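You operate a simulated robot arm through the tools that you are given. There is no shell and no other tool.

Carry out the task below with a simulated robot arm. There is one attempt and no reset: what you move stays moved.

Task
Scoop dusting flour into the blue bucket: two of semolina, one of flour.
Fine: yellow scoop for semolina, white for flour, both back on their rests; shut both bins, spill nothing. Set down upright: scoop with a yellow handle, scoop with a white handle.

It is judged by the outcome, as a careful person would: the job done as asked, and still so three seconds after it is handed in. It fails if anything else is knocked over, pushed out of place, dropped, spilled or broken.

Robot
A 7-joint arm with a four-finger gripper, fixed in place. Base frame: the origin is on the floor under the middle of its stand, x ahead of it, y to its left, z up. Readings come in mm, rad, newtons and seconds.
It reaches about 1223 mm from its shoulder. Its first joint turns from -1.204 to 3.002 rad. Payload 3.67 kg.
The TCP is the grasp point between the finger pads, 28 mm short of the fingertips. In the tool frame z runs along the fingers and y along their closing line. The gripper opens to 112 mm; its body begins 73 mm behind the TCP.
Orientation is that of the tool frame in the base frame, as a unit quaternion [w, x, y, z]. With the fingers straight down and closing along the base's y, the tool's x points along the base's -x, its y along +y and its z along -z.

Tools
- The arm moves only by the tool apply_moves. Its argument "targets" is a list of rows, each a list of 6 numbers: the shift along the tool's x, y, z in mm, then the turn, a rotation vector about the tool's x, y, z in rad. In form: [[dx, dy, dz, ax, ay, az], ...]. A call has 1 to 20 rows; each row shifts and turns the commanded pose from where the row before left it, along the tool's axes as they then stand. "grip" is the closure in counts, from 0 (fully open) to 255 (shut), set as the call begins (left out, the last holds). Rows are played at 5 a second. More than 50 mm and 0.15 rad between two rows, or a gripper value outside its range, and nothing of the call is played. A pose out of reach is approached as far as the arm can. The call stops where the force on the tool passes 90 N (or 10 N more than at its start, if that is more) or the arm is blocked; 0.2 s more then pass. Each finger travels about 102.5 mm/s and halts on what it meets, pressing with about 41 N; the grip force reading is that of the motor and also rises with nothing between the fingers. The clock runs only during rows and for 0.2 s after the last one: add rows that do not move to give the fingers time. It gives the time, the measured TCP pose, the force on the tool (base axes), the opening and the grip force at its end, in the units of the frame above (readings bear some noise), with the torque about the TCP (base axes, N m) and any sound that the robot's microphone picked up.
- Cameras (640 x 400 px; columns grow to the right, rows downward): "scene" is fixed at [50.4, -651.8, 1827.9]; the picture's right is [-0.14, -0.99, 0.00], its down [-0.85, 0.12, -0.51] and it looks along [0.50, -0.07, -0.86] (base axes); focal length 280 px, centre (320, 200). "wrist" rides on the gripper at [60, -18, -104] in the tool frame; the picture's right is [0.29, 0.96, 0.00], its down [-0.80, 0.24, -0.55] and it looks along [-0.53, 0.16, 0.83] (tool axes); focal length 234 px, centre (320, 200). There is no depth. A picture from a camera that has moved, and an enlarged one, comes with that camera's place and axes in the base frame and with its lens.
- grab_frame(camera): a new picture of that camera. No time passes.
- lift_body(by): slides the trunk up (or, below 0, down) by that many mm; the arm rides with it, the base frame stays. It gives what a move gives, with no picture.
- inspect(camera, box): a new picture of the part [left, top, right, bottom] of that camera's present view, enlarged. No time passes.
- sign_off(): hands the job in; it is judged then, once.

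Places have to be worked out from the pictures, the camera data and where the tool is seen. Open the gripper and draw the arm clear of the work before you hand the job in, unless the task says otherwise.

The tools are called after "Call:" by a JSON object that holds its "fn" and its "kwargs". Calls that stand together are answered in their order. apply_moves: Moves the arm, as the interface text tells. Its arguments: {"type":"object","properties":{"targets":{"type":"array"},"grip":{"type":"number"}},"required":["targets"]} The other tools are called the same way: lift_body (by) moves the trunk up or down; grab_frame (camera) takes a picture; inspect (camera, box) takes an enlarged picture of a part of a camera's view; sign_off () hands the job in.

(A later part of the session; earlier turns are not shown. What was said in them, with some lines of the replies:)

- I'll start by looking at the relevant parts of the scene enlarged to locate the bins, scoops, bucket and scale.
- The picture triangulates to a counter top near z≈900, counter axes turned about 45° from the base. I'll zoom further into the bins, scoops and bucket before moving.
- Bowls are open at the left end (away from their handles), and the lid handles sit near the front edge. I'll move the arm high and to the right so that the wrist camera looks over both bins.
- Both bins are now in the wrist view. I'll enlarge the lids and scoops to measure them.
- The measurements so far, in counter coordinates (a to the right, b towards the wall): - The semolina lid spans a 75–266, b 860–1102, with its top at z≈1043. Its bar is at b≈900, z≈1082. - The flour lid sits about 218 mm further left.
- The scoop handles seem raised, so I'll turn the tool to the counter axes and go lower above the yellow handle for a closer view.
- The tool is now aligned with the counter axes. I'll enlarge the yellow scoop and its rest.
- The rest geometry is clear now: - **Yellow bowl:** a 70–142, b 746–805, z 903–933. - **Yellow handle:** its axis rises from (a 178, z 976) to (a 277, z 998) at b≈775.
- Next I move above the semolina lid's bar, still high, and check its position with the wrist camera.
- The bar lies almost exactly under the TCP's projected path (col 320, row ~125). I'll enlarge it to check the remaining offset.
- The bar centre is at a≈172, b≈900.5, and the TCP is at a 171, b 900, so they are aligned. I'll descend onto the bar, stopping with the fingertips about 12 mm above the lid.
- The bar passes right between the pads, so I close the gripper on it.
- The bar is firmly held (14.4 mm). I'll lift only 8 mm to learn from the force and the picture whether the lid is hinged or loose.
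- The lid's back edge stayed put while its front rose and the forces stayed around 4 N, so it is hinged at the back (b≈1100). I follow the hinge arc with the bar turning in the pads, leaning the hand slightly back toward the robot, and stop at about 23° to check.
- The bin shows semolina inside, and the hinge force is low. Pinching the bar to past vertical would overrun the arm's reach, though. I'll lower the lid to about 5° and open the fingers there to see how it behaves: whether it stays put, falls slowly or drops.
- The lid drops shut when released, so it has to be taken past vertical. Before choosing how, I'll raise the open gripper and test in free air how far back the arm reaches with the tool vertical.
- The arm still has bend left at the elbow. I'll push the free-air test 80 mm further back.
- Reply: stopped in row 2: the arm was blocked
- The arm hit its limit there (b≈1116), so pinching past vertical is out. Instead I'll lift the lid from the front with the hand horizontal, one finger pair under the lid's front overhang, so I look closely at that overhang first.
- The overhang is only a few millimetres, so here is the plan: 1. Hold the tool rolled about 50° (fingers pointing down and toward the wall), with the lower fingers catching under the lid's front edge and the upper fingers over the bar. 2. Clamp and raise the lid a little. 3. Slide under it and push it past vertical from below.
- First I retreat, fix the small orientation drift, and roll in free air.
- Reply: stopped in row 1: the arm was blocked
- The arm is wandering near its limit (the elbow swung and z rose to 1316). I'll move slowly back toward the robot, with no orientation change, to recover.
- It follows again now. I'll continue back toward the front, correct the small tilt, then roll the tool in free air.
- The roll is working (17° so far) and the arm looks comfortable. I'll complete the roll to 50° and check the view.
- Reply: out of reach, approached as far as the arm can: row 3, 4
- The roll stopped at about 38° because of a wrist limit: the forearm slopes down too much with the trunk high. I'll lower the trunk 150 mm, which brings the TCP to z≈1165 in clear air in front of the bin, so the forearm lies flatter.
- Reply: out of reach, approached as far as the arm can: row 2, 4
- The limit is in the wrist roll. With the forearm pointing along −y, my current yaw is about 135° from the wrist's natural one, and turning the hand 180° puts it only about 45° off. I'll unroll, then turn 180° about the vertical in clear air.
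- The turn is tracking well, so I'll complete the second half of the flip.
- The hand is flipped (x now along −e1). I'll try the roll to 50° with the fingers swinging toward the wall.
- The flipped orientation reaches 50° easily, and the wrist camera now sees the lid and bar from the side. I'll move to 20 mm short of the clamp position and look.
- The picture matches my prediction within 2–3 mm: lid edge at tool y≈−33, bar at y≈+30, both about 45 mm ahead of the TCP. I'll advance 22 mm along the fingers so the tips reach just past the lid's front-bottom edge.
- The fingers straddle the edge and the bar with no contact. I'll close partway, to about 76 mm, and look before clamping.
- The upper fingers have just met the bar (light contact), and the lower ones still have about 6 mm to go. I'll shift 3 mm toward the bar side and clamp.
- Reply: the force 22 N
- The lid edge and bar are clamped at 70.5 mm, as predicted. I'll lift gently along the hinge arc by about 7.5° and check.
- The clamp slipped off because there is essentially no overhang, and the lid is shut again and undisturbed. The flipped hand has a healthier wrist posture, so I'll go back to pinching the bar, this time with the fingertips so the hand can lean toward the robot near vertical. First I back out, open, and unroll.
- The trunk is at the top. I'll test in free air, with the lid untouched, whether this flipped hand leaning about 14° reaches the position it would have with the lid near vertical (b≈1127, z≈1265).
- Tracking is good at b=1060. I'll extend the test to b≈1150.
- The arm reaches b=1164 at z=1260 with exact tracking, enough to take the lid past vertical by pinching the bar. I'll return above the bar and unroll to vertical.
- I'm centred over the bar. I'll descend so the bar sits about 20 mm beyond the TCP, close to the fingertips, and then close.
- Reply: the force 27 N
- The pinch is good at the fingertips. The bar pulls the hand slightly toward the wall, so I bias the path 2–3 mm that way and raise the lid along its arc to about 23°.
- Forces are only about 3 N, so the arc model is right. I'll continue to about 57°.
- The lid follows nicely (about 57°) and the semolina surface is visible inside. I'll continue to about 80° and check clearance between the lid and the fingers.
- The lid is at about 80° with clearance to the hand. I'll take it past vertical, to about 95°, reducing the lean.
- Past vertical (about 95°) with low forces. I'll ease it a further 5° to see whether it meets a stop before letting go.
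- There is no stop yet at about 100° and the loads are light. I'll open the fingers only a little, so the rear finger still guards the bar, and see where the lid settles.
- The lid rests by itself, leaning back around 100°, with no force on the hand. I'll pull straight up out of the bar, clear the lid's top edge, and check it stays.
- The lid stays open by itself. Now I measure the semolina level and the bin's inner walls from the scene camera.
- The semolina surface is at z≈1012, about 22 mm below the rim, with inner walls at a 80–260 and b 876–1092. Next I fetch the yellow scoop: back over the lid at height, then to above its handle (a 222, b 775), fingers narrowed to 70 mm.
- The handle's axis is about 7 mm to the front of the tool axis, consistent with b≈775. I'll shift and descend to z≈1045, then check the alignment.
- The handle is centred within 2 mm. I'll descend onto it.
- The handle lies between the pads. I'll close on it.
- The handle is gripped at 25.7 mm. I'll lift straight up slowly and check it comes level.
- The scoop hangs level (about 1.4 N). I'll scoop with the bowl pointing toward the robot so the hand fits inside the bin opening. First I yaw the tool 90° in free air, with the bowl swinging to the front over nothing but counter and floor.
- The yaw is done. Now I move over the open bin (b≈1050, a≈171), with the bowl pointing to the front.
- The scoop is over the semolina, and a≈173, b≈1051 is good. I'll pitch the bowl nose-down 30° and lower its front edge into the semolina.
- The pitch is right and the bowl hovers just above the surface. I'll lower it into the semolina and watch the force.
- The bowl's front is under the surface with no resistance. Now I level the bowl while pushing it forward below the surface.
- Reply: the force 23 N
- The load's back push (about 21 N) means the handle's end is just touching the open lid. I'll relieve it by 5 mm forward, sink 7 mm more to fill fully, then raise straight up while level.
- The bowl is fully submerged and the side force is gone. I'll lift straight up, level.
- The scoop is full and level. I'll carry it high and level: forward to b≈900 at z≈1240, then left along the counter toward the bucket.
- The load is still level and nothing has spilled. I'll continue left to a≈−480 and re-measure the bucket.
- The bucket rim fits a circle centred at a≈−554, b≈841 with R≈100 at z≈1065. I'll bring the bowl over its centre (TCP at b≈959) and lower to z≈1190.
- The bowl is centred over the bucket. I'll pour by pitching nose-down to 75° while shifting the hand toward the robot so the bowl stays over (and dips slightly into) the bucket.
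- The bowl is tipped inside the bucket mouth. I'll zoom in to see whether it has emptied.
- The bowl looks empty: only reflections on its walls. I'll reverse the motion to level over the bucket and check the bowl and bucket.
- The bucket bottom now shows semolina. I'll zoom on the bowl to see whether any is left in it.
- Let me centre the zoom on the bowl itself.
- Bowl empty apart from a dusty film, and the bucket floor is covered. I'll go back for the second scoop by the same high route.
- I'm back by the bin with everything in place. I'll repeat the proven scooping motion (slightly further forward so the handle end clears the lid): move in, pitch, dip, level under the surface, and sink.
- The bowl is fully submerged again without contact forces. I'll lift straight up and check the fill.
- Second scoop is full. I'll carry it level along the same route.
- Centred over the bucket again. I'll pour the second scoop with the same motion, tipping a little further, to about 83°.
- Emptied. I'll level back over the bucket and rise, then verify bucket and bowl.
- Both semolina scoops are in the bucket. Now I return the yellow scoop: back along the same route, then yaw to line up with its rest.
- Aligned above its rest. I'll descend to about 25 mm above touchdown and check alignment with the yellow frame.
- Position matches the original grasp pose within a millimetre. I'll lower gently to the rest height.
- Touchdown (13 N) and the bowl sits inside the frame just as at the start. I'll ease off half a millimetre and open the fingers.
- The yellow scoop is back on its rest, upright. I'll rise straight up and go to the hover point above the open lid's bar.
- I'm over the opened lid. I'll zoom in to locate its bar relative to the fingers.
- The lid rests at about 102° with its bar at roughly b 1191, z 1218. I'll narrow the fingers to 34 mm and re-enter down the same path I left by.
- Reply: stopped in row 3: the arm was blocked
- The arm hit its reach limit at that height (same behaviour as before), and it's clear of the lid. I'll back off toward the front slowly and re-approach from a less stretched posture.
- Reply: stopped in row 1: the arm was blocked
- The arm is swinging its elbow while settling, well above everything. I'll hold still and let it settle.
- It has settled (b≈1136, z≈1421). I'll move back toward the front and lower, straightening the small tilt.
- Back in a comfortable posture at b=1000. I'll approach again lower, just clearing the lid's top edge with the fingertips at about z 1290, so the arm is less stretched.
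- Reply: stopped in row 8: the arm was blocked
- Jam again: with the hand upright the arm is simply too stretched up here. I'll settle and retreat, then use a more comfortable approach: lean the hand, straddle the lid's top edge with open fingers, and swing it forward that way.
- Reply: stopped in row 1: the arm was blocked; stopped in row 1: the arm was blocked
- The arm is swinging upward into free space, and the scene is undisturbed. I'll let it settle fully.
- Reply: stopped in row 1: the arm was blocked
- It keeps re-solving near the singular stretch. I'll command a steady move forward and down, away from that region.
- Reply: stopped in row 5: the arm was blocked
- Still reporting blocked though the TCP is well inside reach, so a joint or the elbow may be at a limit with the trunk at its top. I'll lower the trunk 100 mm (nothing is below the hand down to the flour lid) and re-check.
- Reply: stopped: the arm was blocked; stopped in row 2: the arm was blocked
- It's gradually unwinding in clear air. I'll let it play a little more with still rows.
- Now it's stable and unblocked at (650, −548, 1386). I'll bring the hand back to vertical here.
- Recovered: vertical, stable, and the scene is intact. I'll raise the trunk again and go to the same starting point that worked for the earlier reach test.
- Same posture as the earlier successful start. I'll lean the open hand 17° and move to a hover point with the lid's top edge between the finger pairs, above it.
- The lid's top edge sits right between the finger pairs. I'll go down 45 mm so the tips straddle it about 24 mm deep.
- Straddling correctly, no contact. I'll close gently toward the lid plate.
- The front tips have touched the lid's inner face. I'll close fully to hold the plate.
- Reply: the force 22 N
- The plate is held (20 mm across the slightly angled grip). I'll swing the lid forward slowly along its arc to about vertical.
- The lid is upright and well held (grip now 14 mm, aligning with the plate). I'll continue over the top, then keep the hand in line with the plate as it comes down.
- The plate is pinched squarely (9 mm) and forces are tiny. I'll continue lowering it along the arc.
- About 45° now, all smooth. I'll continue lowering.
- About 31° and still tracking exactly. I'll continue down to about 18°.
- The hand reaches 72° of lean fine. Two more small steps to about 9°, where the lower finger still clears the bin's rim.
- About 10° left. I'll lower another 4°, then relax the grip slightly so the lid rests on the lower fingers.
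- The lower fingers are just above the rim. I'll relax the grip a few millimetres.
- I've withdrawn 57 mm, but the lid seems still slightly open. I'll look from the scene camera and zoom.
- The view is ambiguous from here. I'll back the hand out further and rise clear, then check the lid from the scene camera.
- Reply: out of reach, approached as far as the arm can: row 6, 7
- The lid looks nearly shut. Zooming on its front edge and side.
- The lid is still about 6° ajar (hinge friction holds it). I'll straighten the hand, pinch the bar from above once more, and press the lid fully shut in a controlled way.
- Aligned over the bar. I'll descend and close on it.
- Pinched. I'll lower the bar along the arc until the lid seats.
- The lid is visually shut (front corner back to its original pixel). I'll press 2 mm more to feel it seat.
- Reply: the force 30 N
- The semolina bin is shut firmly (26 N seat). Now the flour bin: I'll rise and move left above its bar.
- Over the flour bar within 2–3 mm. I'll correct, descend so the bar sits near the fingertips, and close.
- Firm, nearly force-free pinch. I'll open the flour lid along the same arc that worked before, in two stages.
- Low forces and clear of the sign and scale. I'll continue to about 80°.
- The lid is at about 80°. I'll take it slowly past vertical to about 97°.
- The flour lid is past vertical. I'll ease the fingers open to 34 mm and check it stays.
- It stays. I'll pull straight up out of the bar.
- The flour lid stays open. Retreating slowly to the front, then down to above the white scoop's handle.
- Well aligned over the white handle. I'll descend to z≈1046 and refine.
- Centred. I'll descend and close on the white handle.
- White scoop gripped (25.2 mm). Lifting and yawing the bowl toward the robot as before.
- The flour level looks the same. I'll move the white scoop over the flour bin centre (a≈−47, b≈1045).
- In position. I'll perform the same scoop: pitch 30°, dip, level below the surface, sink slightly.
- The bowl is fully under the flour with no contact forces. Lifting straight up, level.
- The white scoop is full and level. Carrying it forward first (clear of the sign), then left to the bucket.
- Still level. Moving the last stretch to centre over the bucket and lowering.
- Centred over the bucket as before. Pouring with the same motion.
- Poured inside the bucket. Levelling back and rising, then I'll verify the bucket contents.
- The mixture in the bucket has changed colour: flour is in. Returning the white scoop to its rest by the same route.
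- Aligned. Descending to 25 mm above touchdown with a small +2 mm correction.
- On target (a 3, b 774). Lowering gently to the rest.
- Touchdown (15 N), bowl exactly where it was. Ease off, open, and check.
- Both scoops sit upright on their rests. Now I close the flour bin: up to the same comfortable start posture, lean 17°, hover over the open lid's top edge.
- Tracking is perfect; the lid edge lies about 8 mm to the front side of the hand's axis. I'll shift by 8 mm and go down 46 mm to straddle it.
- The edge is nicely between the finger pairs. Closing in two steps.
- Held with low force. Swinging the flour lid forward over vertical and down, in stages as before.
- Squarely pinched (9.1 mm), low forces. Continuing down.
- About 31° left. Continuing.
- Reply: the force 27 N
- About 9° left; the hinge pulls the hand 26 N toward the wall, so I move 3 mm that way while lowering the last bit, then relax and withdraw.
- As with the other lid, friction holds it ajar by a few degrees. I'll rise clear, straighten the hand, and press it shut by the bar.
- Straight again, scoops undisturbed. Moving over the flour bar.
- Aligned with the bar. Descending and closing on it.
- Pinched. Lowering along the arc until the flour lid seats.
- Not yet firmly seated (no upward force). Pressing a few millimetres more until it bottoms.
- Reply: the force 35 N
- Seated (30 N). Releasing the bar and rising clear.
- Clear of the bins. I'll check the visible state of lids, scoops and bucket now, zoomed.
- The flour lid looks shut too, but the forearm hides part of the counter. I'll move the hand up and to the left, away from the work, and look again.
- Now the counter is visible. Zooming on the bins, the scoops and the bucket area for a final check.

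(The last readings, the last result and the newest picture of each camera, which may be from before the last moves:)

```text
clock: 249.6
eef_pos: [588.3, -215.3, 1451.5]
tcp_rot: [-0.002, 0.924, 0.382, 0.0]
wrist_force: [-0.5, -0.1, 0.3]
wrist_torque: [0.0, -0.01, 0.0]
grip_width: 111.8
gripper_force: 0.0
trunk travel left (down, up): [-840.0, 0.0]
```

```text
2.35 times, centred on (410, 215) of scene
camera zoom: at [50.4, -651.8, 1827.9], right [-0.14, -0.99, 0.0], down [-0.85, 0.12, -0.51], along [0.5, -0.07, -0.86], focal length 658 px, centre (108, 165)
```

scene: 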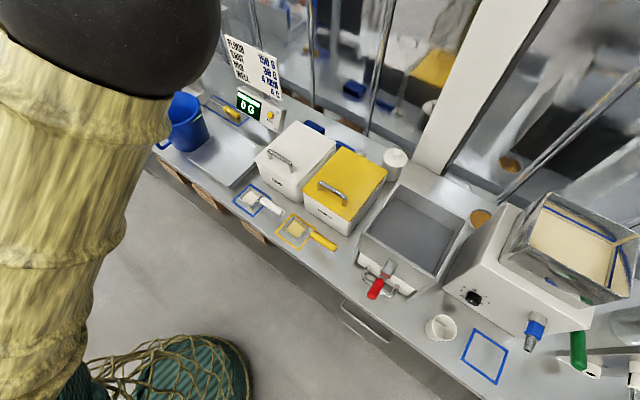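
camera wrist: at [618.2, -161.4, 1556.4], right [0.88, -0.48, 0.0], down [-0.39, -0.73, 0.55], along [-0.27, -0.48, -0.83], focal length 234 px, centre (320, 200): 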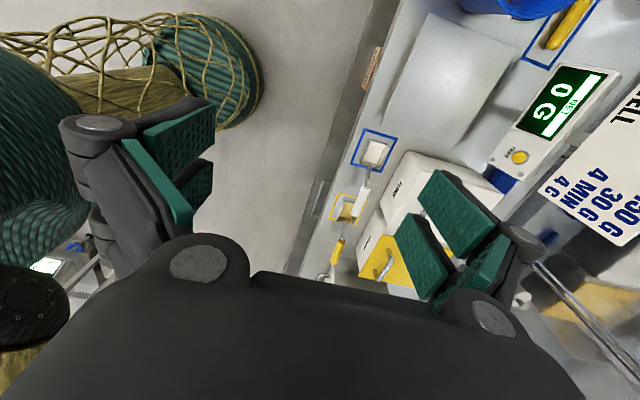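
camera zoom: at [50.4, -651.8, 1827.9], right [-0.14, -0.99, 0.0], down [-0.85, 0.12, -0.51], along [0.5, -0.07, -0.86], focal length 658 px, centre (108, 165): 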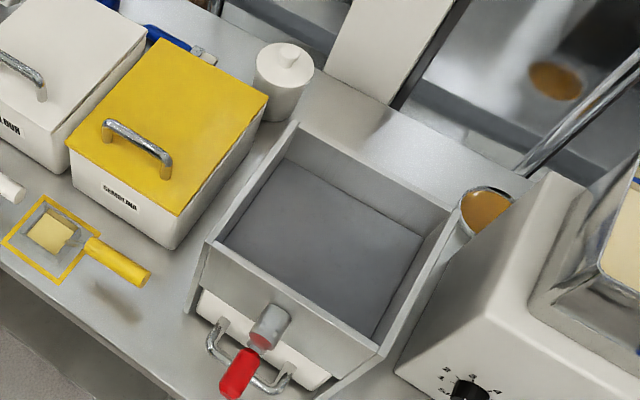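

Both lids are shut, both scoops on their rests, nothing displaced. A closer look at the bowls and the counter for any spill.

Call:
{"fn": "inspect", "kwargs": {"camera": "scene", "box": [276, 210, 316, 244]}}

Call:
{"fn": "inspect", "kwargs": {"camera": "scene", "box": [232, 180, 272, 214]}}

Call:
{"fn": "inspect", "kwargs": {"camera": "wrist", "box": [300, 110, 500, 290]}}

```text
11.76 times, centred on (296, 227) of scene
camera zoom: at [50.4, -651.8, 1827.9], right [-0.14, -0.99, 0.0], down [-0.85, 0.12, -0.51], along [0.5, -0.07, -0.86], focal length 3289 px, centre (602, -118)
```

zoom: 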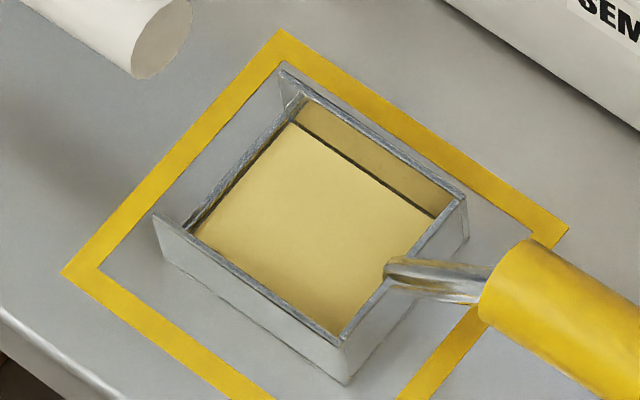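

```text
11.76 times, centred on (252, 197) of scene
camera zoom: at [50.4, -651.8, 1827.9], right [-0.14, -0.99, 0.0], down [-0.85, 0.12, -0.51], along [0.5, -0.07, -0.86], focal length 3289 px, centre (1120, 235)
```

zoom: 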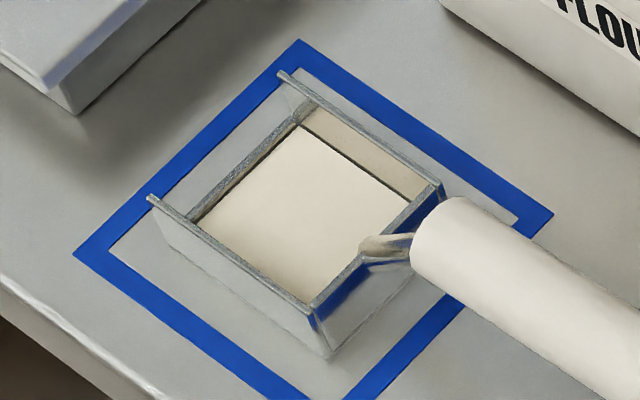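

```text
2.22 times, centred on (400, 200) of wrist
camera zoom: at [618.2, -161.4, 1556.4], right [0.88, -0.48, 0.0], down [-0.39, -0.73, 0.55], along [-0.27, -0.48, -0.83], focal length 520 px, centre (142, 200)
```

zoom: 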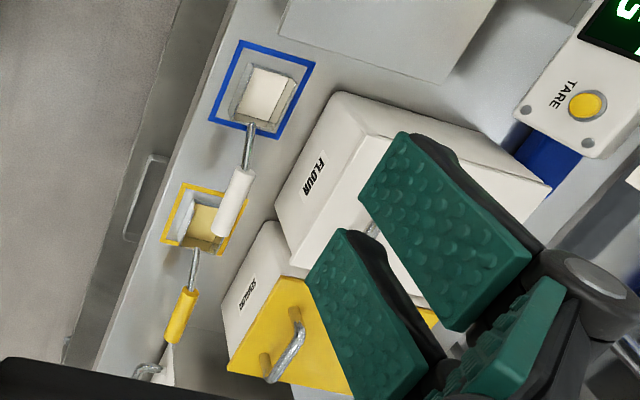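

Everything checks out. Two semolina scoops and one of flour went into the blue bucket, both lids are shut, and both scoops sit upright on their rests with only a dusty film left in the bowls. I see no spill on the counter. The gripper is open and the arm is clear, so I'm handing the job in.

Call:
{"fn": "sign_off", "kwargs": {}}

```text
The job is handed in.
```

I put two yellow scoops of semolina and one white scoop of flour into the blue bucket and handed the job in.

- **Bins:** both lids are shut. Each stopped a few degrees ajar when I lowered it, so I pressed it down by its bar until it seated (26–30 N).
- **Scoops:** the yellow and white scoops are upright on their own rests, in the positions I took them from. A thin dusty film of semolina and flour remains in the bowls.
- **Spills and disturbance:** I saw no spill, and nothing looked knocked over or moved in the final pictures.
- **Problems along the way:**
  - While scooping, the yellow scoop's handle briefly pushed against the open semolina lid.
  - The arm stuck near the limit of its reach and swung up into free air before I recovered it. The next pictures showed nothing disturbed.

The gripper is open and the arm is raised clear of the work.
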